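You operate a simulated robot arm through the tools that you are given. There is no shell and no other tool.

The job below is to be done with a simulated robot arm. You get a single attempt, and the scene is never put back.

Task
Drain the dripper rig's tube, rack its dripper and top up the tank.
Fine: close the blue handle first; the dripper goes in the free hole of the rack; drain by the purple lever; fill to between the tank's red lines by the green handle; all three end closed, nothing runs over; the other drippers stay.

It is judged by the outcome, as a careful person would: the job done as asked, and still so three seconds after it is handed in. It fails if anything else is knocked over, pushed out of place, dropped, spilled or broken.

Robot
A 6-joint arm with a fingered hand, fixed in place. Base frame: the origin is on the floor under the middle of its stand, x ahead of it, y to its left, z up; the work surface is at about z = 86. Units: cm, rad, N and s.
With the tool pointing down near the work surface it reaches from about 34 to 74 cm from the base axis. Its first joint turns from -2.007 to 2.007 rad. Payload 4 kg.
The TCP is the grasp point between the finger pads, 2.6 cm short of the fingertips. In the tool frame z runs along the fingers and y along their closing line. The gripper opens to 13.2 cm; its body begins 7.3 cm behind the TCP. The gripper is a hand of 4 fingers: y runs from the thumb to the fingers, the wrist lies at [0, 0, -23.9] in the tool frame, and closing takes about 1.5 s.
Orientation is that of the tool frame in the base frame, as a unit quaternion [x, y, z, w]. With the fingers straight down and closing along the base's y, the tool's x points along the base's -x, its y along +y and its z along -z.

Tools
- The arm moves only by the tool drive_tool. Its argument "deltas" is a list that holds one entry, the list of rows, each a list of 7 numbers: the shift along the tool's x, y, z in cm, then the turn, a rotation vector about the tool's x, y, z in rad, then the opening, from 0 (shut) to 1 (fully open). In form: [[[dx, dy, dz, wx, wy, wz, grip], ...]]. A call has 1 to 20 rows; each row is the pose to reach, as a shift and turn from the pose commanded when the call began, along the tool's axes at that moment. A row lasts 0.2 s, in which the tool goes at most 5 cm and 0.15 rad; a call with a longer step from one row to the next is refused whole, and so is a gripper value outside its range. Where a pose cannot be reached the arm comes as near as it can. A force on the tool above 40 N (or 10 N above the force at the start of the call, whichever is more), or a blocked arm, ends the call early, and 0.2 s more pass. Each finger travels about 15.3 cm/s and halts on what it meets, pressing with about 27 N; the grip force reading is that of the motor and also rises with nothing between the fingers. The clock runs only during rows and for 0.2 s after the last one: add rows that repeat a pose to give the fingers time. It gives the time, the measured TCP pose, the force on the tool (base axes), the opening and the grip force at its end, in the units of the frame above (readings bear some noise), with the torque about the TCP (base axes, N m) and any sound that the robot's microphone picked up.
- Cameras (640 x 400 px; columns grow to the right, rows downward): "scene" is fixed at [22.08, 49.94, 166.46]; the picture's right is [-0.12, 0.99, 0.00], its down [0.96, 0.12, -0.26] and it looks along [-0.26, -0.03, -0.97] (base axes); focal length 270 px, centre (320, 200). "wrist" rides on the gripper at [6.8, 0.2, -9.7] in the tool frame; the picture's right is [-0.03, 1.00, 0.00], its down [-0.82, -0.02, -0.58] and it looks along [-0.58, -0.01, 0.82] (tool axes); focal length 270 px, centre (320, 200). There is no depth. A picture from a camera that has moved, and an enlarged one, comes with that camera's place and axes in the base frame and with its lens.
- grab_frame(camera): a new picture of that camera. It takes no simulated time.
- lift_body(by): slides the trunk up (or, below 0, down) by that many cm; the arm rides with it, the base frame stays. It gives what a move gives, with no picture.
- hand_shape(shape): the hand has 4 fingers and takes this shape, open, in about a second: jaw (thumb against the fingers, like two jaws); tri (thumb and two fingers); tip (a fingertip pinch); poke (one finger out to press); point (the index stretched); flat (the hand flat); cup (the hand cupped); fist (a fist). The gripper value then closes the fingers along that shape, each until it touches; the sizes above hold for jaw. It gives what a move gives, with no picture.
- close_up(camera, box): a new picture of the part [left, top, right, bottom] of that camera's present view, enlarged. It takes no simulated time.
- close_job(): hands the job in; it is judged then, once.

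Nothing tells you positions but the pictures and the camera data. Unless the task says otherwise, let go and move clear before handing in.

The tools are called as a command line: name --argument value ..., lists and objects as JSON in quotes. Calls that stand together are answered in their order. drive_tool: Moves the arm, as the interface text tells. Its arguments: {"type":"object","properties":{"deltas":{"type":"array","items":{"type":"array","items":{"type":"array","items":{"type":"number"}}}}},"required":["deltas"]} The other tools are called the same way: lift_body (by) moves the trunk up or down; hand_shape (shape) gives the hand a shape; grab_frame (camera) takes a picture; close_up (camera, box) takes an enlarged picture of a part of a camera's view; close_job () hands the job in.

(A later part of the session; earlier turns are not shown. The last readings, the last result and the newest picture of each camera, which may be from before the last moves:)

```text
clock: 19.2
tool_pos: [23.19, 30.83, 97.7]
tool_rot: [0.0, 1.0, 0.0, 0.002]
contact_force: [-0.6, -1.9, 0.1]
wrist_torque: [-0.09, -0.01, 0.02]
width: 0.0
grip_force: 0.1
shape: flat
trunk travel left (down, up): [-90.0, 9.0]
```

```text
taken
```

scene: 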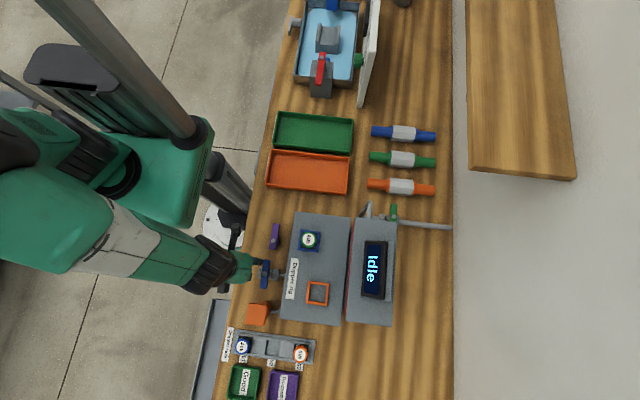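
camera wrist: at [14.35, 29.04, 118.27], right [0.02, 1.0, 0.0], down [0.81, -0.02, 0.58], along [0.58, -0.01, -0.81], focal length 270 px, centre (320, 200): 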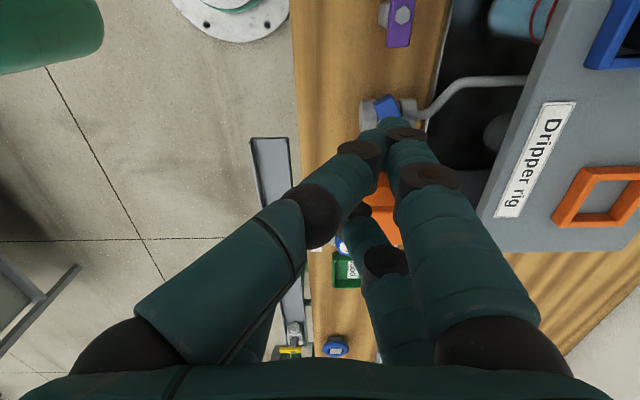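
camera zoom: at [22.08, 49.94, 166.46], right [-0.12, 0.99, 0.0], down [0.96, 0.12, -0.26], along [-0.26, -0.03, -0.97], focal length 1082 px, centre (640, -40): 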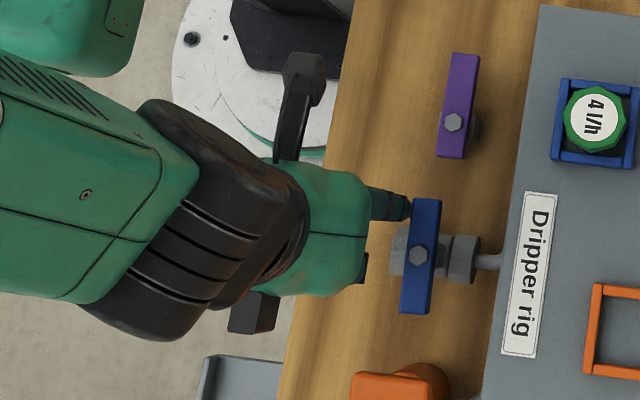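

The display now reads "Idle" and the handle is almost square to the pipe, about 2.5° short. I'll push slightly further until it reaches its stop.

drive_tool --deltas '[[[0, 0.1, 0, 0, 0, 0, 1], [0, 0.2, 0, 0, 0, 0, 1], [0, 0.25, 0, 0, 0, 0, 1], [0, 0.25, 0, 0, 0, 0, 1]]]'

close_up --camera "scene" --box '[180, 210, 300, 310]'

```text
clock: 20.2
tool_pos: [22.97, 30.94, 97.76]
tool_rot: [0.0, 1.0, 0.0, 0.001]
contact_force: [-0.6, -2.1, -0.8]
wrist_torque: [-0.08, -0.03, 0.03]
width: 0.03
grip_force: 0.1
shape: flat
trunk travel left (down, up): [-90.0, 9.0]
```

```text
4.00 times, centred on (240, 260) of scene
camera zoom: at [22.08, 49.94, 166.46], right [-0.12, 0.99, 0.0], down [0.96, 0.12, -0.26], along [-0.26, -0.03, -0.97], focal length 1082 px, centre (640, -40)
```

zoom: 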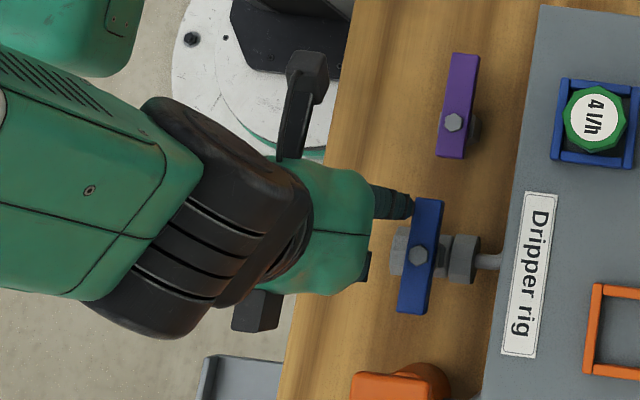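

Less than a degree remains. One more small push should bring it fully square.

drive_tool --deltas '[[[0, 0.08, 0, 0, 0, 0, 1], [0, 0.15, 0, 0, 0, 0, 1], [0, 0.15, 0, 0, 0, 0, 1]]]'

close_up --camera "scene" --box '[235, 240, 295, 300]'

```text
clock: 21.0
tool_pos: [23.14, 31.1, 97.78]
tool_rot: [0.0, 1.0, 0.0, 0.0]
contact_force: [-0.2, -3.5, 0.8]
wrist_torque: [-0.1, -0.01, 0.04]
width: 0.0
grip_force: 0.0
shape: flat
trunk travel left (down, up): [-90.0, 9.0]
```

```text
6.67 times, centred on (265, 270) of scene
camera zoom: at [22.08, 49.94, 166.46], right [-0.12, 0.99, 0.0], down [0.96, 0.12, -0.26], along [-0.26, -0.03, -0.97], focal length 1802 px, centre (687, -267)
```

zoom: 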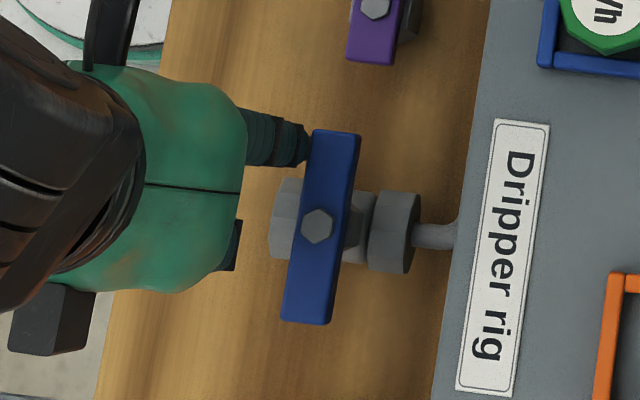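

The blue handle now matches the closed orientation of the other valves and the display reads "Idle". Next I'll back off, lift and yaw the hand about 30°, ready to push the purple lever's short arm from its -y side.

drive_tool --deltas '[[[0, -1.3, 0, 0, 0, 0, 1], [0, -2.5, 0, 0, 0, 0, 1], [0, -2.5, -4, 0, 0, 0, 1], [1.5, -2.2, -5, 0, 0, 0.13, 1], [3, -2, -5, 0, 0, 0.26, 1], [4.5, -1.7, -5, 0, 0, 0.39, 1], [6, -1.5, -5, 0, 0, 0.524, 1], [6, -1.5, -5, 0, 0, 0.524, 1]]]'

close_up --camera "scene" --box '[180, 200, 300, 300]'

grab_frame --camera "wrist"

```text
clock: 22.8
tool_pos: [17.05, 29.53, 102.76]
tool_rot: [0.26, 0.966, 0.001, 0.0]
contact_force: [-0.1, 0.7, 0.1]
wrist_torque: [0.0, 0.0, 0.01]
width: 0.01
grip_force: 0.1
shape: flat
trunk travel left (down, up): [-90.0, 9.0]
```

```text
4.00 times, centred on (240, 250) of scene
camera zoom: at [22.08, 49.94, 166.46], right [-0.12, 0.99, 0.0], down [0.96, 0.12, -0.26], along [-0.26, -0.03, -0.97], focal length 1082 px, centre (640, 0)
```

zoom: 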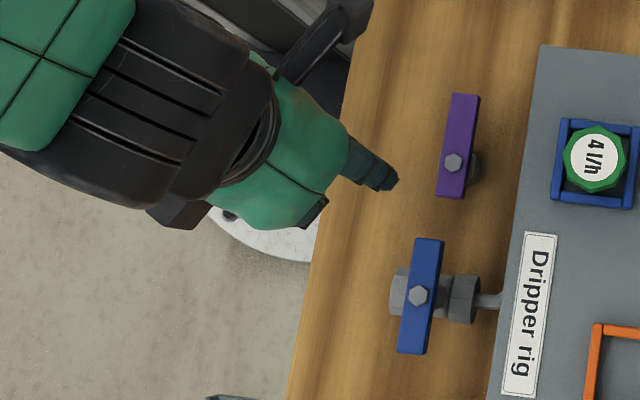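

```text
taken
camera wrist: at [11.23, 33.23, 112.43], right [0.52, 0.85, 0.0], down [0.69, -0.43, 0.58], along [0.49, -0.3, -0.81], focal length 270 px, centre (320, 200)
```

wrist: 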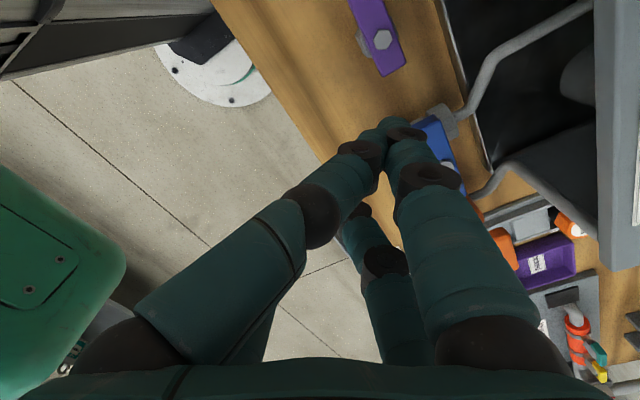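

The pin tip is at about (17.3, 33.8). I'll shift slightly toward -y, then lower it so the tip comes to around z = 89.3 beside the purple lever's short arm.

drive_tool --deltas '[[[-0.2, -0.35, 2, 0, 0, 0, 1], [-0.2, -0.35, 4, 0, 0, 0, 1], [-0.2, -0.35, 6, 0, 0, 0, 1], [-0.2, -0.35, 7.3, 0, 0, 0, 1], [-0.2, -0.35, 8.2, 0, 0, 0, 1], [-0.2, -0.35, 8.2, 0, 0, 0, 1]]]'

close_up --camera "scene" --box '[210, 200, 300, 290]'

grab_frame --camera "wrist"

```text
clock: 24.2
tool_pos: [17.19, 29.2, 94.62]
tool_rot: [0.258, 0.966, 0.001, 0.002]
contact_force: [0.2, 0.2, 0.0]
wrist_torque: [0.01, -0.04, 0.01]
width: 0.02
grip_force: 0.0
shape: flat
trunk travel left (down, up): [-90.0, 9.0]
```

```text
4.44 times, centred on (255, 245) of scene
camera zoom: at [22.08, 49.94, 166.46], right [-0.12, 0.99, 0.0], down [0.96, 0.12, -0.26], along [-0.26, -0.03, -0.97], focal length 1202 px, centre (609, 0)
```

zoom: 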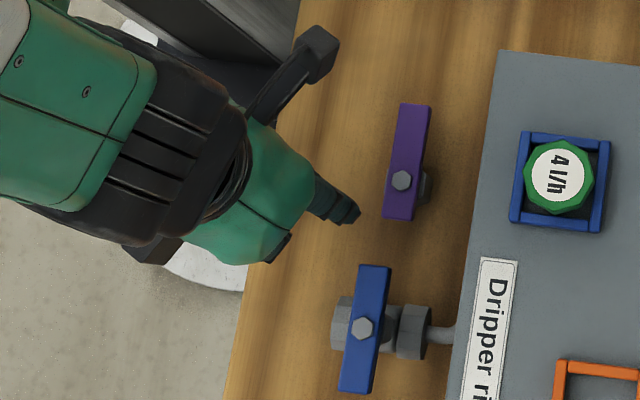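

```text
taken
camera wrist: at [11.34, 32.7, 104.33], right [0.52, 0.85, 0.0], down [0.69, -0.43, 0.58], along [0.49, -0.3, -0.82], focal length 270 px, centre (320, 200)
```

wrist: 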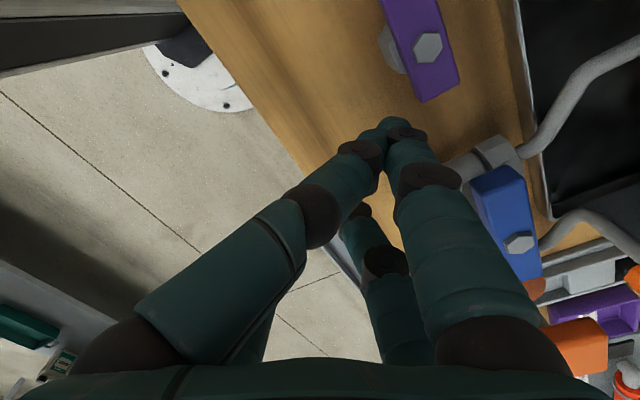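

The tip is beside the short arm's end with no contact. I'll shift slightly toward -x and push toward +y in small steps, watching the force.

drive_tool --deltas '[[[0.54, 0.035, 0, 0, 0, 0, 1], [0.74, 0.38, 0, 0, 0, 0, 1], [0.94, 0.73, 0, 0, 0, 0, 1], [1.14, 1.07, 0, 0, 0, 0, 1], [1.3, 1.445, 0, 0, 0, 0, 1], [1.45, 1.82, 0, 0, 0, 0, 1]]]'

close_up --camera "scene" --box '[210, 200, 300, 290]'

```text
clock: 25.6
tool_pos: [16.82, 31.37, 94.7]
tool_rot: [0.259, 0.966, 0.001, 0.001]
contact_force: [-0.7, -0.1, -0.2]
wrist_torque: [0.01, 0.02, 0.02]
width: 0.0
grip_force: 0.1
shape: flat
trunk travel left (down, up): [-90.0, 9.0]
```

```text
4.44 times, centred on (255, 245) of scene
camera zoom: at [22.08, 49.94, 166.46], right [-0.12, 0.99, 0.0], down [0.96, 0.12, -0.26], along [-0.26, -0.03, -0.97], focal length 1202 px, centre (609, 0)
```

zoom: 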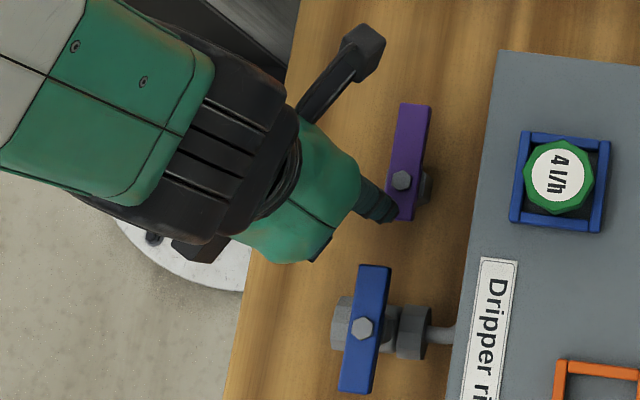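

The fingertip passed over the lever without touching it, so the tip is higher than I estimated. I'll back off, lower about 1.1 cm and retry.

drive_tool --deltas '[[[-0.5, -0.87, 0, 0, 0, 0, 1], [-1.05, -1.82, 0, 0, 0, 0, 1], [-1.05, -1.82, 0.6, 0, 0, 0, 1], [-1.05, -1.82, 1.1, 0, 0, 0, 1], [-1.05, -1.82, 1.1, 0, 0, 0, 1]]]'

close_up --camera "wrist" --box '[320, 0, 520, 160]'

```text
clock: 26.8
tool_pos: [16.76, 29.49, 93.52]
tool_rot: [0.259, 0.966, 0.0, 0.002]
contact_force: [-0.5, 0.3, 0.3]
wrist_torque: [0.02, 0.01, -0.01]
width: 0.03
grip_force: 0.0
shape: flat
trunk travel left (down, up): [-90.0, 9.0]
```

```text
2.50 times, centred on (420, 80) of wrist
camera zoom: at [10.99, 33.06, 103.18], right [0.52, 0.85, 0.0], down [0.7, -0.43, 0.58], along [0.49, -0.3, -0.82], focal length 676 px, centre (70, 500)
```

zoom: 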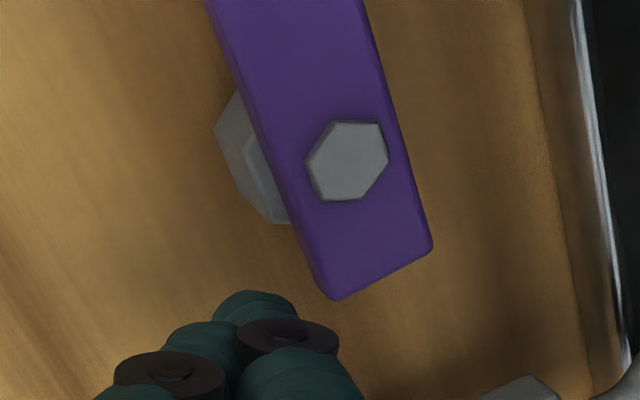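

The tip should now be at about z = 88.8, below the lever's top at around 90. I'll push toward +y again.

drive_tool --deltas '[[[0.2, 0.35, 0, 0, 0, 0, 1], [0.4, 0.7, 0, 0, 0, 0, 1], [0.6, 1.04, 0, 0, 0, 0, 1], [0.8, 1.39, 0, 0, 0, 0, 1], [1.0, 1.73, 0, 0, 0, 0, 1]]]'

close_up --camera "scene" --box '[210, 200, 300, 290]'

close_up --camera "wrist" --box '[320, 0, 520, 160]'

```text
clock: 28.0
tool_pos: [16.85, 31.41, 93.49]
tool_rot: [0.258, 0.966, 0.001, 0.001]
contact_force: [0.5, -2.8, 0.4]
wrist_torque: [-0.11, -0.05, -0.09]
width: 0.0
grip_force: 0.1
shape: flat
trunk travel left (down, up): [-90.0, 9.0]
```

```text
4.44 times, centred on (255, 245) of scene
camera zoom: at [22.08, 49.94, 166.46], right [-0.12, 0.99, 0.0], down [0.96, 0.12, -0.26], along [-0.26, -0.03, -0.97], focal length 1202 px, centre (609, 0)
```

zoom: 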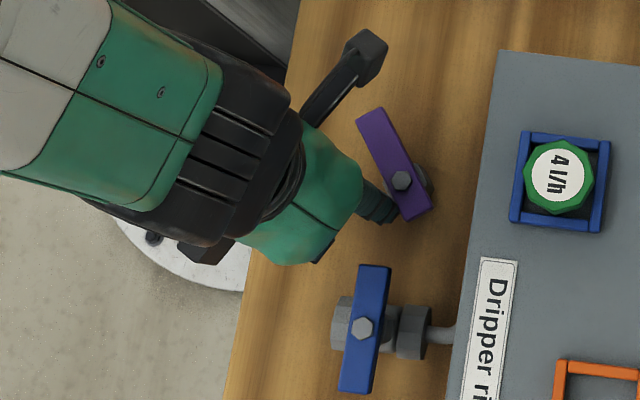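

```text
2.50 times, centred on (420, 80) of wrist
camera zoom: at [11.0, 34.98, 103.26], right [0.52, 0.85, 0.0], down [0.7, -0.43, 0.58], along [0.49, -0.3, -0.82], focal length 676 px, centre (70, 500)
```

zoom: 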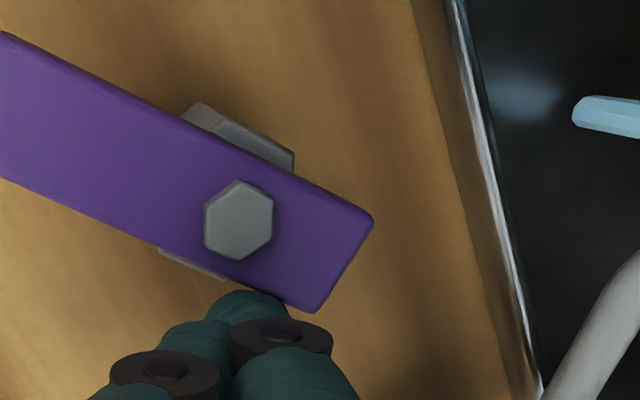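

The lever is opening, now at roughly 35–40°, and something light blue has appeared inside the rig, possibly the drain stream. I'll look at the whole view.

grab_frame --camera "wrist"

grab_frame --camera "scene"

close_up --camera "wrist" --box '[440, 0, 640, 140]'

```text
taken
camera wrist: at [11.0, 34.98, 103.26], right [0.52, 0.85, 0.0], down [0.7, -0.43, 0.58], along [0.49, -0.3, -0.82], focal length 270 px, centre (320, 200)
```

wrist: 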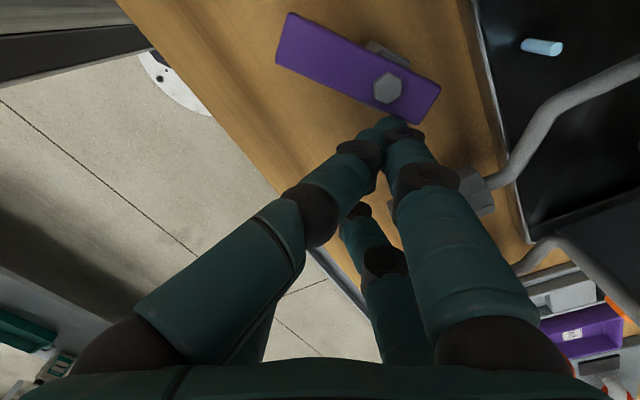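

```text
taken
```

scene: 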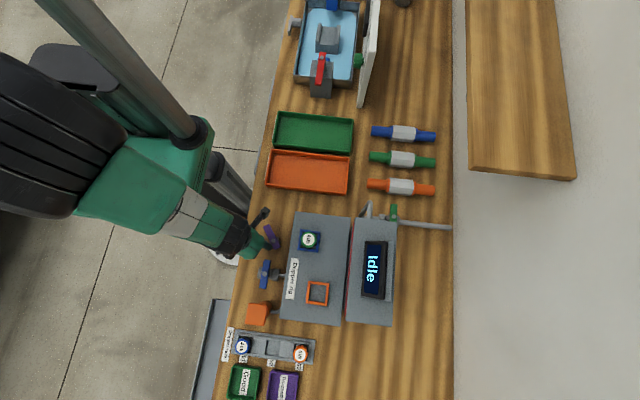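

```text
2.86 times, centred on (540, 70) of wrist
camera zoom: at [11.0, 34.98, 103.26], right [0.52, 0.85, 0.0], down [0.7, -0.43, 0.58], along [0.49, -0.3, -0.82], focal length 772 px, centre (-309, 571)
```

zoom: 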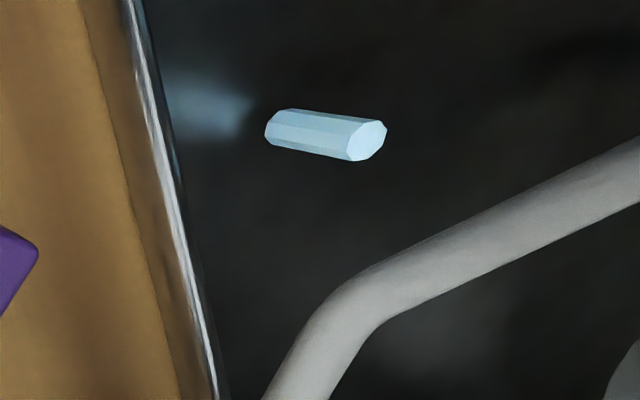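

A water stream is now falling inside the rig's basin, so the tube is draining. I'll back off and return to the pose that showed the tube, to watch it empty.

drive_tool --deltas '[[[-0.4, -0.69, 0, 0, 0, 0, 1], [-0.8, -1.39, 0, 0, 0, 0, 1], [-0.8, -1.39, -4, 0, 0, 0, 1], [-1.23, -1.14, -8, 0, 0, 0, 1], [-2.73, -0.73, -11, 0, 0, -0.13, 1], [-4.18, -0.24, -13.5, 0, 0, -0.26, 1], [-5.02, 0, -15.2, 0, 0, -0.39, 1], [-5.02, 0, -15.2, 0, 0, -0.524, 1]]]'

grab_frame --camera "wrist"

close_up --camera "wrist" --box '[340, 0, 560, 120]'

close_up --camera "scene" --box '[210, 200, 300, 290]'

```text
clock: 29.8
tool_pos: [21.1, 28.91, 108.66]
tool_rot: [-0.002, 1.0, 0.0, 0.003]
contact_force: [0.2, -0.7, 0.1]
wrist_torque: [0.0, -0.01, -0.02]
width: 0.0
grip_force: 0.1
shape: flat
trunk travel left (down, up): [-90.0, 9.0]
```

```text
taken
camera wrist: at [14.27, 29.06, 118.36], right [0.02, 1.0, 0.0], down [0.81, -0.02, 0.58], along [0.58, -0.01, -0.81], focal length 270 px, centre (320, 200)
```

wrist: 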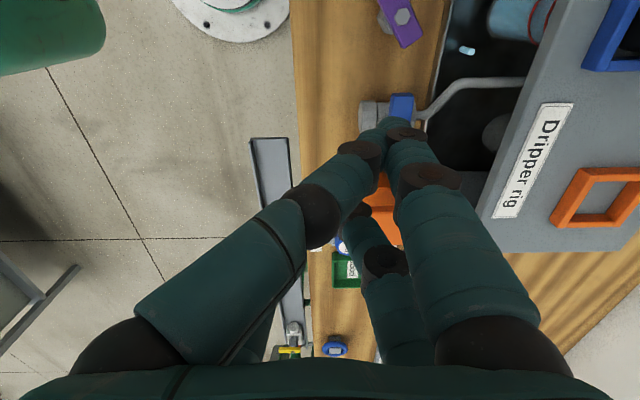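

```text
2.91 times, centred on (450, 60) of wrist
camera zoom: at [14.27, 29.06, 118.36], right [0.02, 1.0, 0.0], down [0.81, -0.02, 0.58], along [0.58, -0.01, -0.81], focal length 786 px, centre (-58, 607)
```

zoom: 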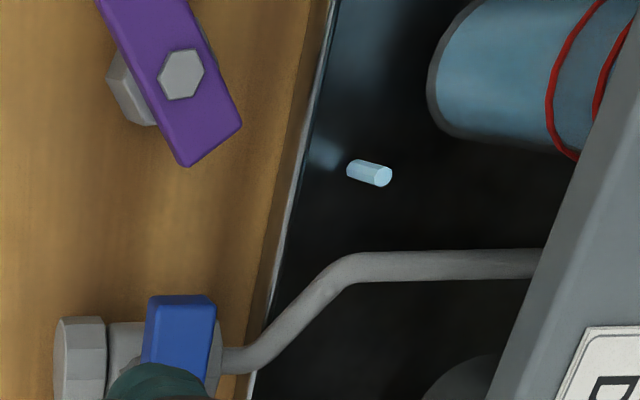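

```text
4.44 times, centred on (255, 245) of scene
camera zoom: at [22.08, 49.94, 166.46], right [-0.12, 0.99, 0.0], down [0.96, 0.12, -0.26], along [-0.26, -0.03, -0.97], focal length 1202 px, centre (609, 0)
```

zoom: 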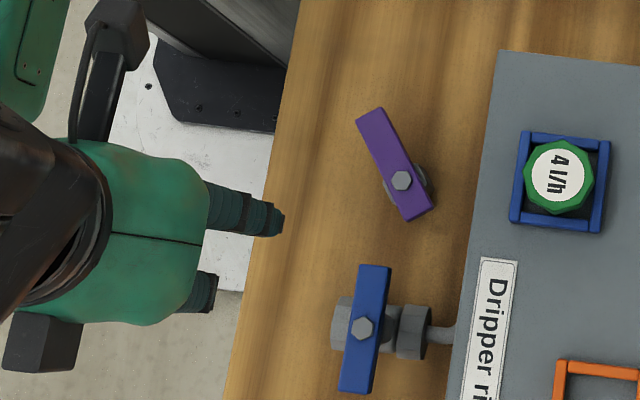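

The stream is still running and the blue handle remains square. I'll open the hand and swing the wrist camera to look in from the -y side so the tube's level is visible.

hand_shape --shape "jaw"

drive_tool --deltas '[[[0.4, 0.2, 0.7, 0, 0, -0.145, 1], [0.8, 0.4, 1.4, 0, 0, -0.29, 1], [1.2, 0.6, 2.1, 0, 0, -0.435, 1], [1.6, 0.8, 2.8, 0, 0, -0.58, 1], [2.0, 1.0, 3.5, 0, 0, -0.725, 1], [2.4, 1.2, 4.2, 0, 0, -0.87, 1], [2.8, 1.4, 4.9, 0, 0, -1.015, 1], [3.2, 1.6, 5.6, 0, 0, -1.16, 1], [3.5, 1.8, 6.3, 0, 0, -1.305, 1], [3.8, 2.0, 7.0, 0, 0, -1.45, 1], [4.1, 2.1, 7.7, 0, 0, -1.571, 1]]]'

grab_frame --camera "wrist"

close_up --camera "wrist" --box '[240, 180, 440, 340]'

```text
clock: 30.7
tool_pos: [21.01, 28.92, 108.53]
tool_rot: [0.0, 1.0, 0.0, 0.001]
contact_force: [0.0, 0.2, -0.1]
wrist_torque: [-0.01, 0.0, 0.0]
width: 13.19
grip_force: 0.1
shape: jaw
trunk travel left (down, up): [-90.0, 9.0]
```

```text
clock: 33.1
tool_pos: [16.92, 31.12, 101.15]
tool_rot: [0.709, -0.706, 0.0, -0.001]
contact_force: [-0.1, -0.1, 0.2]
wrist_torque: [-0.02, 0.01, 0.02]
width: 13.17
grip_force: 0.0
shape: jaw
trunk travel left (down, up): [-90.0, 9.0]
```

```text
taken
camera wrist: at [16.75, 24.25, 110.82], right [-1.0, 0.02, 0.0], down [0.02, 0.82, 0.58], along [0.01, 0.58, -0.82], focal length 270 px, centre (320, 200)
```

wrist: 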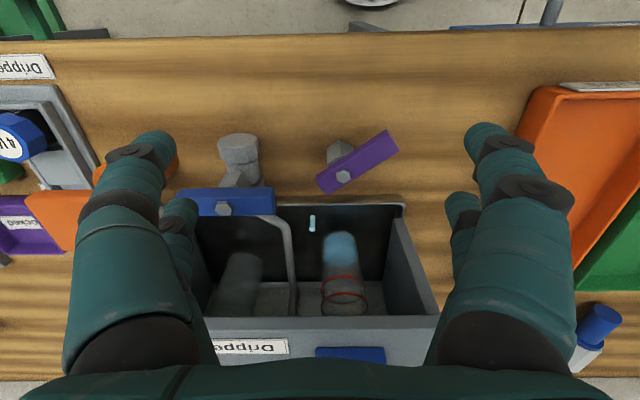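

```text
2.50 times, centred on (340, 260) of wrist
camera zoom: at [16.75, 24.25, 110.82], right [-1.0, 0.02, 0.0], down [0.02, 0.82, 0.58], along [0.01, 0.58, -0.82], focal length 676 px, centre (270, 50)
```

zoom: 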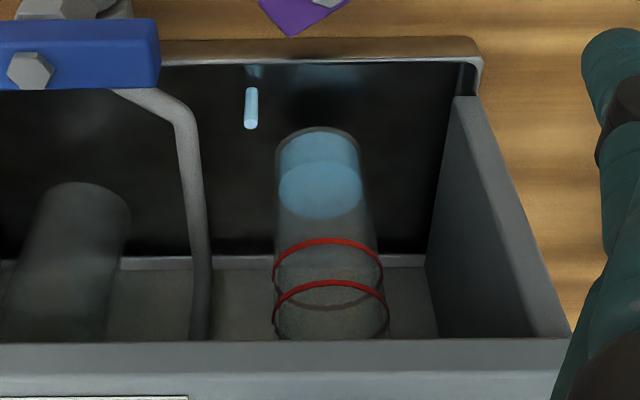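

The tube is clearly visible now and already mostly drained, with blue water only near its bottom. I'll wait here and watch.

drive_tool --deltas '[[[0, 0, 0, 0, 0, 0, 1], [0, 0, 0, 0, 0, 0, 1], [0, 0, 0, 0, 0, 0, 1], [0, 0, 0, 0, 0, 0, 1], [0, 0, 0, 0, 0, 0, 1], [0, 0, 0, 0, 0, 0, 1], [0, 0, 0, 0, 0, 0, 1], [0, 0, 0, 0, 0, 0, 1], [0, 0, 0, 0, 0, 0, 1], [0, 0, 0, 0, 0, 0, 1]]]'

close_up --camera "wrist" --box '[240, 180, 440, 340]'

```text
clock: 35.3
tool_pos: [16.9, 31.0, 101.1]
tool_rot: [0.707, -0.707, 0.001, -0.002]
contact_force: [1.2, 0.4, 0.6]
wrist_torque: [-0.02, -0.01, 0.01]
width: 13.21
grip_force: 0.1
shape: jaw
trunk travel left (down, up): [-90.0, 9.0]
```

```text
2.50 times, centred on (340, 260) of wrist
camera zoom: at [16.75, 24.23, 110.82], right [-1.0, 0.02, 0.0], down [0.02, 0.82, 0.58], along [0.02, 0.58, -0.82], focal length 676 px, centre (270, 50)
```

zoom: 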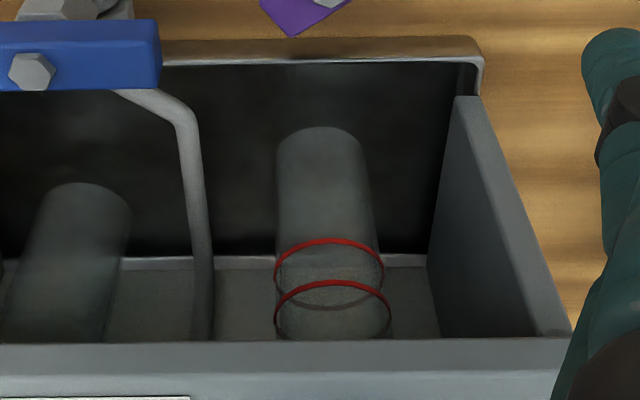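

The tube is empty and the stream has stopped. Next I'll close the purple lever: lift, yaw back, take the flat shape and push its long arm back from the -y side.

drive_tool --deltas '[[[0.2, 0, -1, 0, 0, 0.14, 1], [0.4, 0, -2, 0, 0, 0.28, 1], [0.6, 0, -3, 0, 0, 0.42, 1], [0.8, 0, -4, 0, 0, 0.56, 1], [1.0, 0, -4, 0, 0, 0.7, 1], [1.0, 0, -4, 0, 0, 0.84, 1], [1.0, 0, -4, 0, 0, 0.96, 1], [1.0, 0, -4, 0, 0, 1.047, 1]]]'

hand_shape --shape "flat"

close_up --camera "scene" --box '[190, 200, 310, 290]'

grab_frame --camera "wrist"

```text
clock: 37.1
tool_pos: [16.99, 30.04, 105.0]
tool_rot: [-0.258, 0.966, -0.001, 0.001]
contact_force: [-0.8, -0.2, 1.1]
wrist_torque: [0.01, 0.01, -0.01]
width: 13.17
grip_force: 0.2
shape: jaw
trunk travel left (down, up): [-90.0, 9.0]
```

```text
clock: 38.0
tool_pos: [16.94, 29.94, 105.06]
tool_rot: [-0.26, 0.966, 0.0, 0.001]
contact_force: [-0.4, 1.2, 0.9]
wrist_torque: [-0.01, 0.01, 0.0]
width: 0.0
grip_force: 0.2
shape: flat
trunk travel left (down, up): [-90.0, 9.0]
```

```text
4.44 times, centred on (250, 245) of scene
camera zoom: at [22.08, 49.94, 166.46], right [-0.12, 0.99, 0.0], down [0.96, 0.12, -0.26], along [-0.26, -0.03, -0.97], focal length 1202 px, centre (631, 0)
```

zoom: 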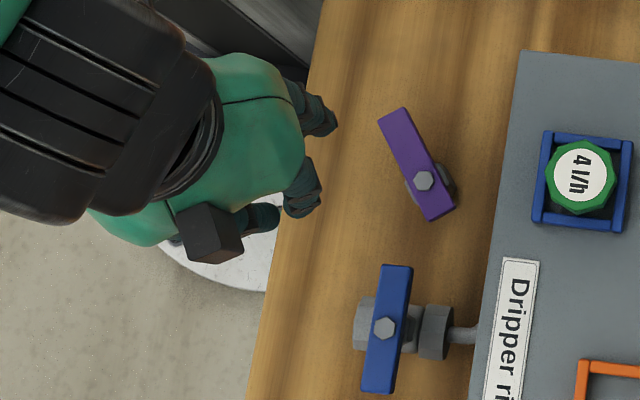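

```text
taken
camera wrist: at [10.97, 26.77, 114.68], right [-0.48, 0.88, 0.0], down [0.71, 0.39, 0.58], along [0.51, 0.28, -0.81], focal length 270 px, centre (320, 200)
```

wrist: 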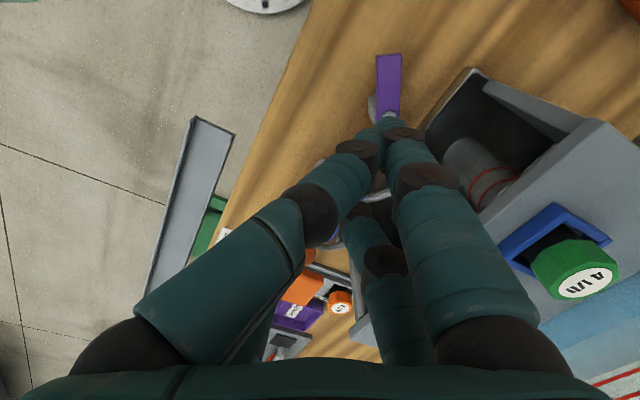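

The pin tip is at about (13.5, 32.2), on the -y side of the lever's long arm. I'll descend to lever height.

drive_tool --deltas '[[[0.1, -0.17, 3, 0, 0, 0, 1], [0.1, -0.17, 6, 0, 0, 0, 1], [0.1, -0.17, 9, 0, 0, 0, 1], [0.1, -0.17, 10.6, 0, 0, 0, 1], [0.1, -0.17, 11.6, 0, 0, 0, 1], [0.1, -0.17, 11.6, 0, 0, 0, 1]]]'

close_up --camera "scene" --box '[190, 200, 310, 290]'

close_up --camera "wrist" --box '[300, 0, 500, 160]'

```text
clock: 39.4
tool_pos: [16.92, 29.86, 93.21]
tool_rot: [-0.259, 0.966, -0.001, 0.001]
contact_force: [-0.2, 0.5, 0.2]
wrist_torque: [-0.01, -0.01, 0.01]
width: 0.0
grip_force: 0.0
shape: flat
trunk travel left (down, up): [-90.0, 9.0]
```

```text
4.44 times, centred on (250, 245) of scene
camera zoom: at [22.08, 49.94, 166.46], right [-0.12, 0.99, 0.0], down [0.96, 0.12, -0.26], along [-0.26, -0.03, -0.97], focal length 1202 px, centre (631, 0)
```

zoom: 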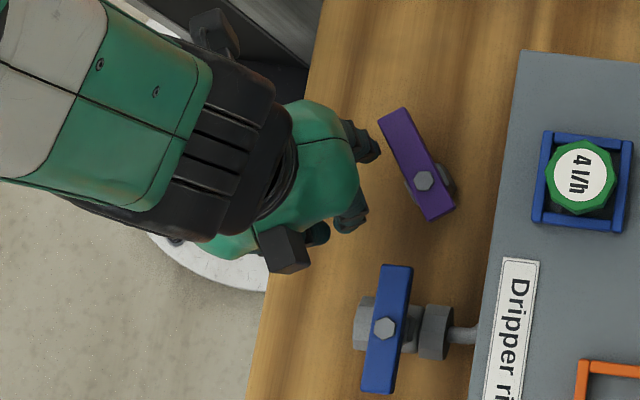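

```text
2.50 times, centred on (400, 80) of wrist
camera zoom: at [10.97, 26.59, 102.9], right [-0.48, 0.88, 0.0], down [0.72, 0.39, 0.58], along [0.51, 0.28, -0.82], focal length 676 px, centre (120, 500)
```

zoom: 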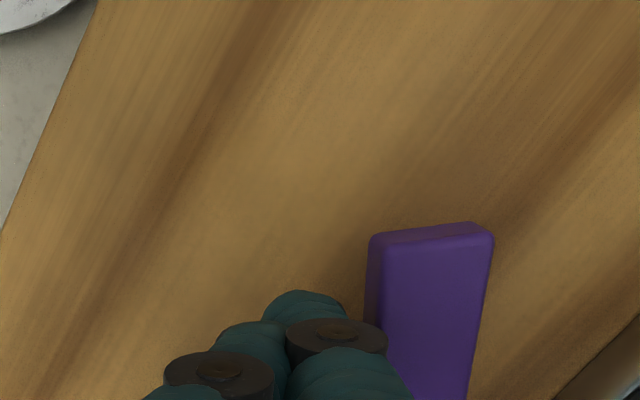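

The pin is beside the long arm without touching. I'll push along the closing arc in small steps, stopping a little short to check.

drive_tool --deltas '[[[0.285, 0.626, 0, 0, 0, 0.052, 1], [0.67, 1.22, 0, 0, 0, 0.105, 1], [1.04, 1.756, 0, 0, 0, 0.157, 1], [1.346, 2.21, 0, 0, 0, 0.209, 1], [1.346, 2.21, 0, 0, 0, 0.209, 1]]]'

close_up --camera "scene" --box '[190, 200, 310, 290]'

```text
clock: 40.6
tool_pos: [14.49, 30.89, 93.32]
tool_rot: [-0.157, 0.988, 0.0, 0.001]
contact_force: [0.3, -1.3, 0.5]
wrist_torque: [-0.08, -0.03, 0.01]
width: 0.01
grip_force: 0.0
shape: flat
trunk travel left (down, up): [-90.0, 9.0]
```

```text
4.44 times, centred on (250, 245) of scene
camera zoom: at [22.08, 49.94, 166.46], right [-0.12, 0.99, 0.0], down [0.96, 0.12, -0.26], along [-0.26, -0.03, -0.97], focal length 1202 px, centre (631, 0)
```

zoom: 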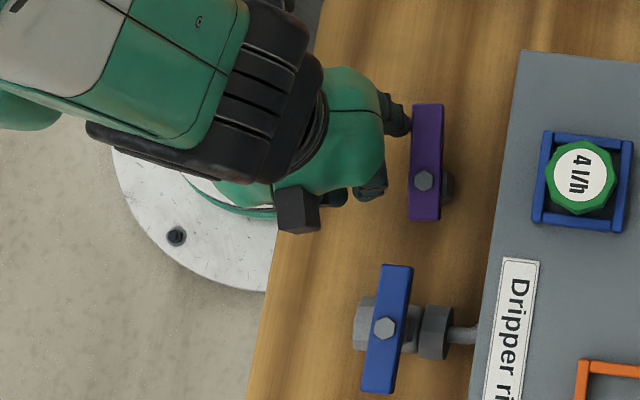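

About 7° remains. I'll push gently onward in fine steps to the closed position.

drive_tool --deltas '[[[-0.03, 0.2, 0, 0, 0, 0, 1], [-0.06, 0.4, 0, 0, 0, 0, 1], [-0.07, 0.55, 0, 0, 0, 0, 1], [-0.07, 0.55, 0, 0, 0, 0, 1]]]'

close_up --camera "scene" --box '[210, 200, 300, 290]'

```text
clock: 41.6
tool_pos: [14.67, 31.51, 93.43]
tool_rot: [-0.157, 0.988, -0.001, 0.0]
contact_force: [-0.1, -2.2, 0.2]
wrist_torque: [-0.07, 0.02, 0.09]
width: 0.0
grip_force: 0.0
shape: flat
trunk travel left (down, up): [-90.0, 9.0]
```

```text
4.44 times, centred on (255, 245) of scene
camera zoom: at [22.08, 49.94, 166.46], right [-0.12, 0.99, 0.0], down [0.96, 0.12, -0.26], along [-0.26, -0.03, -0.97], focal length 1202 px, centre (609, 0)
```

zoom: 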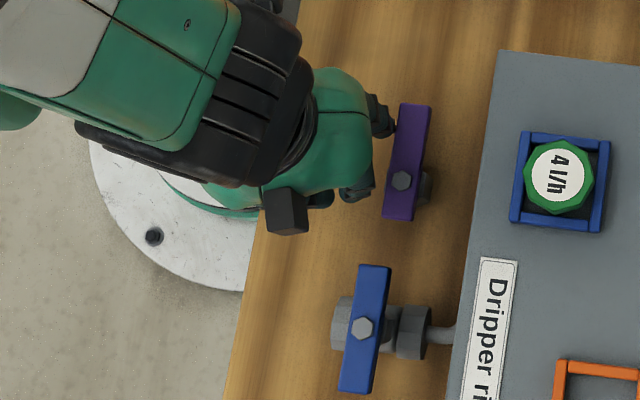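

The lever looks the same as in its original closed picture. I'll add a tiny push to seat it against its stop and check at higher zoom.

drive_tool --deltas '[[[0, 0.08, 0, 0, 0, 0, 1], [0, 0.15, 0, 0, 0, 0, 1], [0, 0.15, 0, 0, 0, 0, 1]]]'

close_up --camera "scene" --box '[250, 215, 300, 295]'

```text
clock: 42.4
tool_pos: [14.54, 31.66, 93.6]
tool_rot: [-0.158, 0.987, -0.001, 0.002]
contact_force: [0.2, -5.5, 0.0]
wrist_torque: [-0.15, -0.01, 0.15]
width: 0.02
grip_force: 0.0
shape: flat
trunk travel left (down, up): [-90.0, 9.0]
```

```text
5.00 times, centred on (275, 255) of scene
camera zoom: at [22.08, 49.94, 166.46], right [-0.12, 0.99, 0.0], down [0.96, 0.12, -0.26], along [-0.26, -0.03, -0.97], focal length 1352 px, centre (545, -75)
```

zoom: 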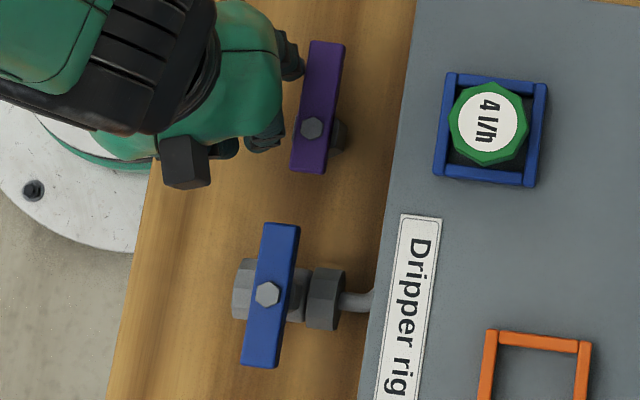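

The purple lever has met its stop at 5.5 N and looks exactly as it did originally. Now I'll back away and rise, then get ready to pick the dripper.

drive_tool --deltas '[[[0.185, -0.57, 0, 0, 0, 0, 1], [0.37, -1.14, 0, 0, 0, 0, 1], [0.37, -1.14, -4, 0, 0, 0, 1], [0.37, -1.14, -8, 0, 0, 0, 1], [0.37, -1.14, -12, 0, 0, 0, 1], [0.37, -1.14, -16, 0, 0, 0, 1], [0.37, -1.14, -20, 0, 0, 0, 1], [0.37, -1.14, -24, 0, 0, 0, 1]]]'

hand_shape --shape "jaw"

close_up --camera "scene" --box '[250, 215, 300, 295]'

```text
clock: 44.2
tool_pos: [14.61, 30.61, 117.69]
tool_rot: [-0.157, 0.988, -0.001, 0.0]
contact_force: [0.2, 0.4, 0.5]
wrist_torque: [0.03, -0.02, 0.0]
width: 0.0
grip_force: 0.0
shape: flat
trunk travel left (down, up): [-90.0, 9.0]
```

```text
clock: 45.1
tool_pos: [14.69, 30.53, 117.67]
tool_rot: [-0.158, 0.988, -0.001, 0.002]
contact_force: [0.0, 0.0, 0.2]
wrist_torque: [0.0, 0.0, -0.01]
width: 13.21
grip_force: 0.1
shape: jaw
trunk travel left (down, up): [-90.0, 9.0]
```

```text
5.00 times, centred on (275, 255) of scene
camera zoom: at [22.08, 49.94, 166.46], right [-0.12, 0.99, 0.0], down [0.96, 0.12, -0.26], along [-0.26, -0.03, -0.97], focal length 1352 px, centre (545, -75)
```

zoom: 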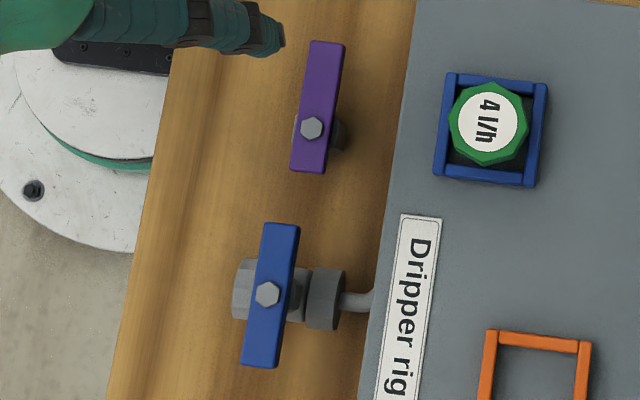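

Blue and purple are both closed. I'll now move over the dripper with the closing line along base x and look at it up close.

drive_tool --deltas '[[[-0.57, 1.63, 0, 0, 0, -0.14, 1], [-1.14, 3.25, 0, 0, 0, -0.28, 1], [-1.71, 4.88, 0, 0, 0, -0.42, 1], [-2.28, 6.5, 0, 0, 0, -0.56, 1], [-2.84, 8.13, 0, 0, 0, -0.7, 1], [-3.41, 9.75, 0, 0, 0, -0.84, 1], [-3.98, 11.4, 0, 0, 0, -0.98, 1], [-4.55, 13.0, 0, 0, 0, -1.12, 1], [-5.12, 14.63, 0, 0, 0, -1.257, 1], [-5.12, 14.63, 0, 0, 0, -1.257, 1]]]'

grab_frame --camera "wrist"

grab_frame --camera "scene"

```text
clock: 47.3
tool_pos: [14.84, 45.93, 117.39]
tool_rot: [0.708, -0.706, 0.002, -0.001]
contact_force: [-0.6, 0.3, -0.5]
wrist_torque: [0.0, -0.02, -0.01]
width: 13.19
grip_force: 0.0
shape: jaw
trunk travel left (down, up): [-90.0, 9.0]
```

```text
taken
camera wrist: at [14.64, 39.11, 127.09], right [-1.0, 0.02, 0.0], down [0.02, 0.82, 0.58], along [0.01, 0.58, -0.82], focal length 270 px, centre (320, 200)
```

wrist: 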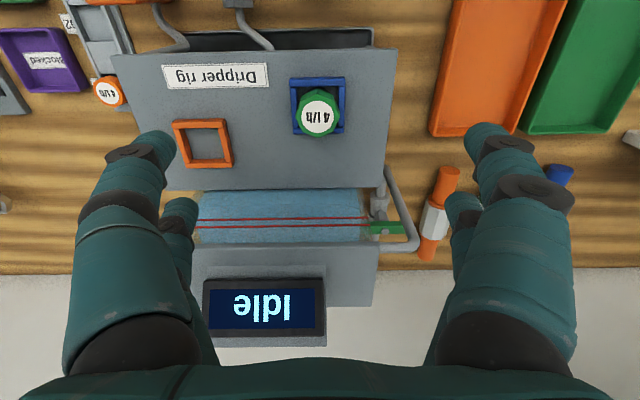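

```text
taken
```

scene: 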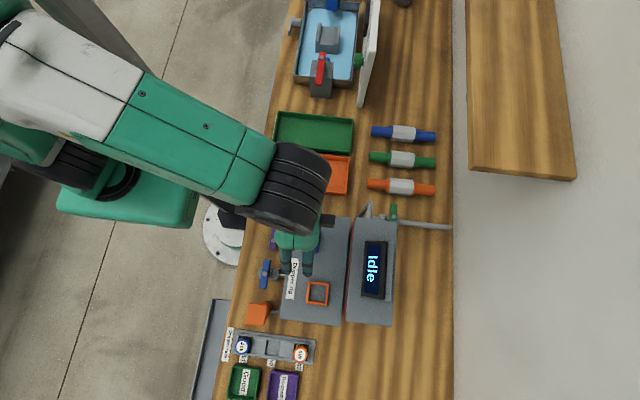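

This view shows both the dripper and the tank's water line well. I'll zoom in on each.

close_up --camera "wrist" --box '[270, 60, 370, 150]'

close_up --camera "wrist" --box '[180, 170, 300, 260]'

close_up --camera "wrist" --box '[310, 160, 430, 260]'

```text
4.44 times, centred on (320, 105) of wrist
camera zoom: at [14.64, 39.11, 127.09], right [-1.0, 0.02, 0.0], down [0.02, 0.82, 0.58], along [0.01, 0.58, -0.82], focal length 1201 px, centre (320, 622)
```

zoom: 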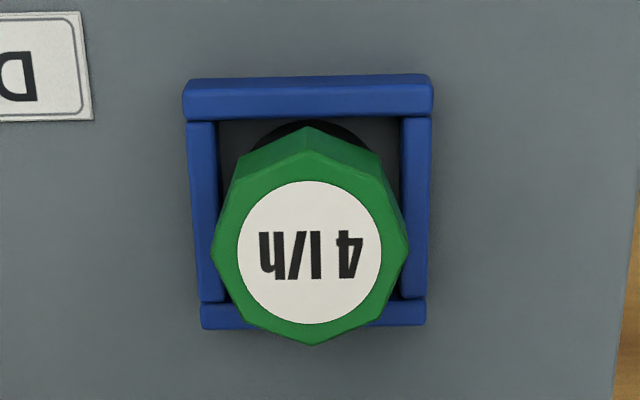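

```text
4.44 times, centred on (240, 215) of wrist
camera zoom: at [14.64, 39.11, 127.09], right [-1.0, 0.02, 0.0], down [0.02, 0.82, 0.58], along [0.01, 0.58, -0.82], focal length 1201 px, centre (676, 133)
```

zoom: 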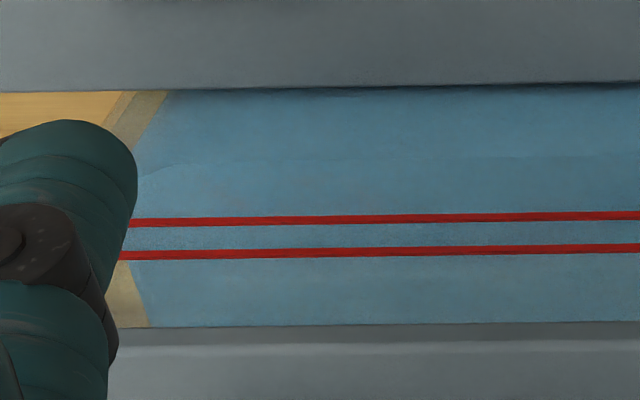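

```text
4.00 times, centred on (370, 210) of wrist
camera zoom: at [14.64, 39.11, 127.09], right [-1.0, 0.02, 0.0], down [0.02, 0.82, 0.58], along [0.01, 0.58, -0.82], focal length 1081 px, centre (120, 160)
```

zoom: 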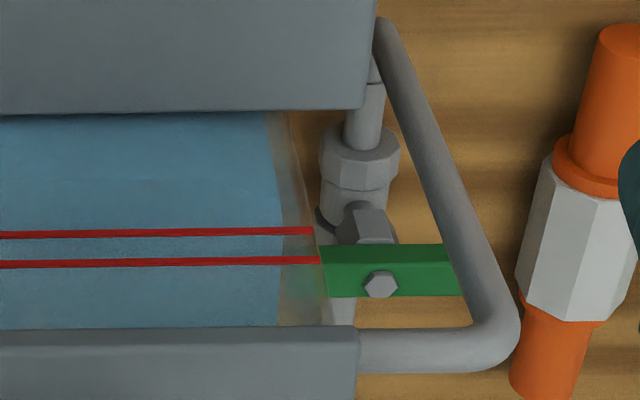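

The cap's centre is near (14.95, 46.55), its top at about z = 104.2, the cap is roughly 1.5 cm tall and the frame top is near 101.6. I'll descend with a moderate opening so the fingertips stay above the frame.

drive_tool --deltas '[[[-0.62, -0.1, 3, 0, 0, 0, 0.7], [-0.62, -0.1, 6, 0, 0, 0, 0.55], [-0.62, -0.1, 9, 0, 0, 0, 0.55], [-0.62, -0.1, 11, 0, 0, 0, 0.55], [-0.62, -0.1, 11, 0, 0, 0, 0.55]]]'

grab_frame --camera "wrist"

close_up --camera "scene" --box '[260, 200, 360, 290]'

```text
clock: 48.5
tool_pos: [14.87, 46.8, 106.51]
tool_rot: [0.708, -0.706, 0.001, -0.001]
contact_force: [0.3, 0.3, 0.0]
wrist_torque: [-0.03, 0.0, -0.01]
width: 7.32
grip_force: 0.0
shape: jaw
trunk travel left (down, up): [-90.0, 9.0]
```

```text
taken
camera wrist: at [14.78, 39.95, 116.17], right [-1.0, 0.02, 0.0], down [0.02, 0.82, 0.58], along [0.02, 0.58, -0.82], focal length 270 px, centre (320, 200)
```

wrist: 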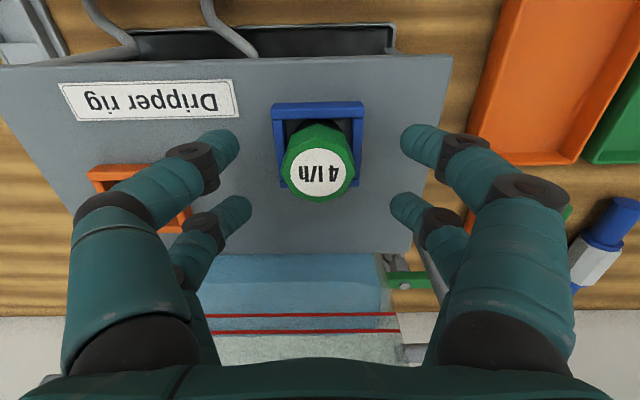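

```text
4.44 times, centred on (310, 245) of scene
camera zoom: at [22.08, 49.94, 166.46], right [-0.12, 0.99, 0.0], down [0.96, 0.12, -0.26], along [-0.26, -0.03, -0.97], focal length 1202 px, centre (364, 0)
```

zoom: 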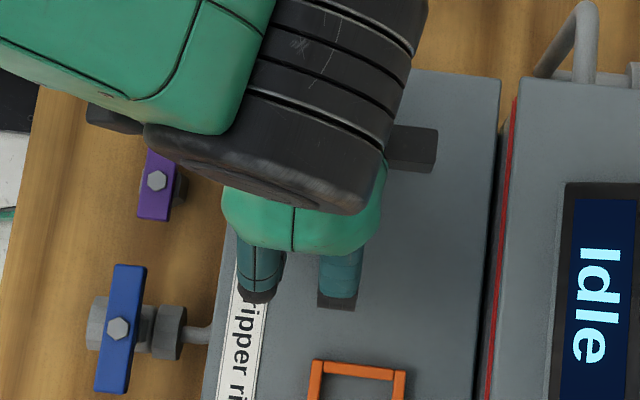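

The cap is centred between the finger pairs. I'll descend the last 1.6 cm, and take a close look at the tank from here as well since the angle is lower.

close_up --camera "wrist" --box '[190, 240, 430, 380]'

drive_tool --deltas '[[[0, 0, 0.8, 0, 0, 0, 0.55], [0, 0, 1.5, 0, 0, 0, 0.55], [0, 0, 1.5, 0, 0, 0, 0.45], [0, 0, 1.5, 0, 0, 0, 0.4], [0, 0, 1.5, 0, 0, 0, 0.4]]]'

grab_frame --camera "wrist"

```text
2.67 times, centred on (310, 310) of wrist
camera zoom: at [14.78, 39.95, 116.17], right [-1.0, 0.02, 0.0], down [0.02, 0.82, 0.58], along [0.02, 0.58, -0.82], focal length 721 px, centre (347, -93)
```

zoom: 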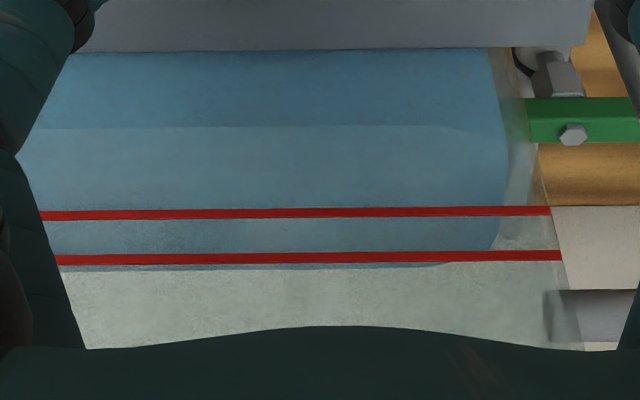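

```text
clock: 49.7
tool_pos: [15.04, 46.76, 104.97]
tool_rot: [0.708, -0.706, 0.001, -0.001]
contact_force: [0.0, 0.3, 0.1]
wrist_torque: [0.0, 0.01, -0.01]
width: 5.36
grip_force: 0.0
shape: jaw
trunk travel left (down, up): [-90.0, 9.0]
```

```text
taken
camera wrist: at [14.8, 39.78, 114.71], right [-1.0, 0.02, 0.0], down [0.02, 0.82, 0.58], along [0.02, 0.58, -0.82], focal length 270 px, centre (320, 200)
```

wrist: 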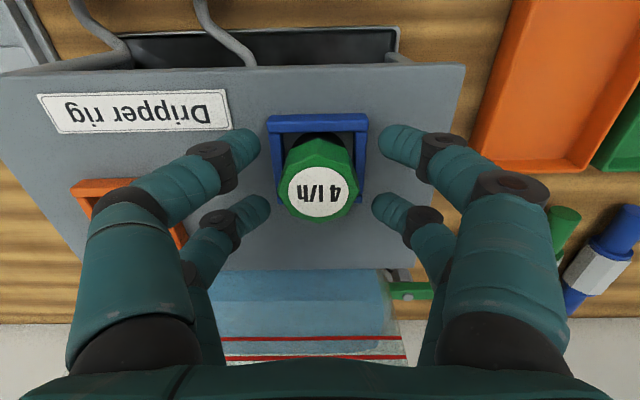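

The water level reads about z = 103.2 against red lines at roughly 106.0 and 107.1, so it needs about 3.3 cm more. Now I'll close on the cap.

drive_tool --deltas '[[[0, 0, 0, 0, 0, 0, 0.32], [0, 0, 0, 0, 0, 0, 0.26], [0, 0, 0, 0, 0, 0, 0.2], [0, 0, 0, 0, 0, 0, 0.1], [0, 0, 0, 0, 0, 0, 0], [0, 0, 0, 0, 0, 0, 0], [0, 0, 0, 0, 0, 0, 0], [0, 0, 0, 0, 0, 0, 0]]]'

grab_frame --camera "wrist"

close_up --camera "wrist" --box '[240, 90, 400, 240]'

```text
clock: 51.5
tool_pos: [14.9, 46.63, 104.96]
tool_rot: [0.709, -0.705, 0.002, -0.001]
contact_force: [0.0, 0.6, -0.2]
wrist_torque: [0.0, 0.03, -0.02]
width: 0.64
grip_force: 26.8
shape: jaw
trunk travel left (down, up): [-90.0, 9.0]
```

```text
taken
camera wrist: at [14.8, 39.78, 114.71], right [-1.0, 0.02, 0.0], down [0.02, 0.82, 0.58], along [0.02, 0.58, -0.82], focal length 270 px, centre (320, 200)
```

wrist: 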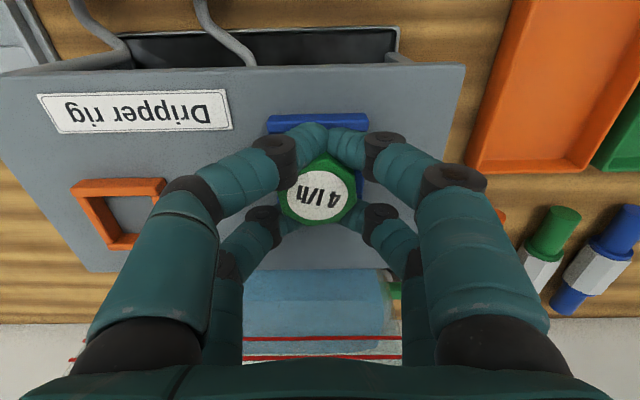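

```text
2.67 times, centred on (320, 165) of wrist
camera zoom: at [14.8, 39.78, 114.71], right [-1.0, 0.02, 0.0], down [0.02, 0.82, 0.58], along [0.02, 0.58, -0.82], focal length 721 px, centre (320, 293)
```

zoom: 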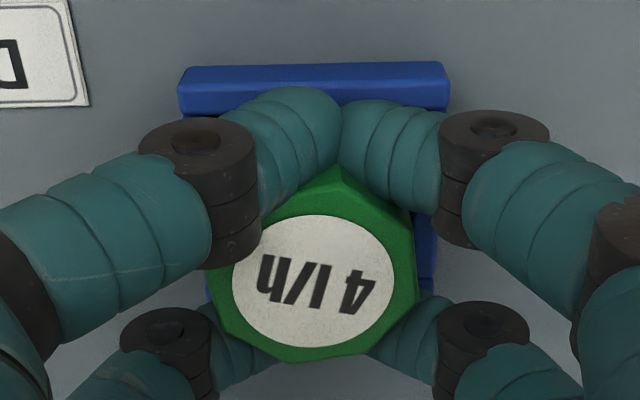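

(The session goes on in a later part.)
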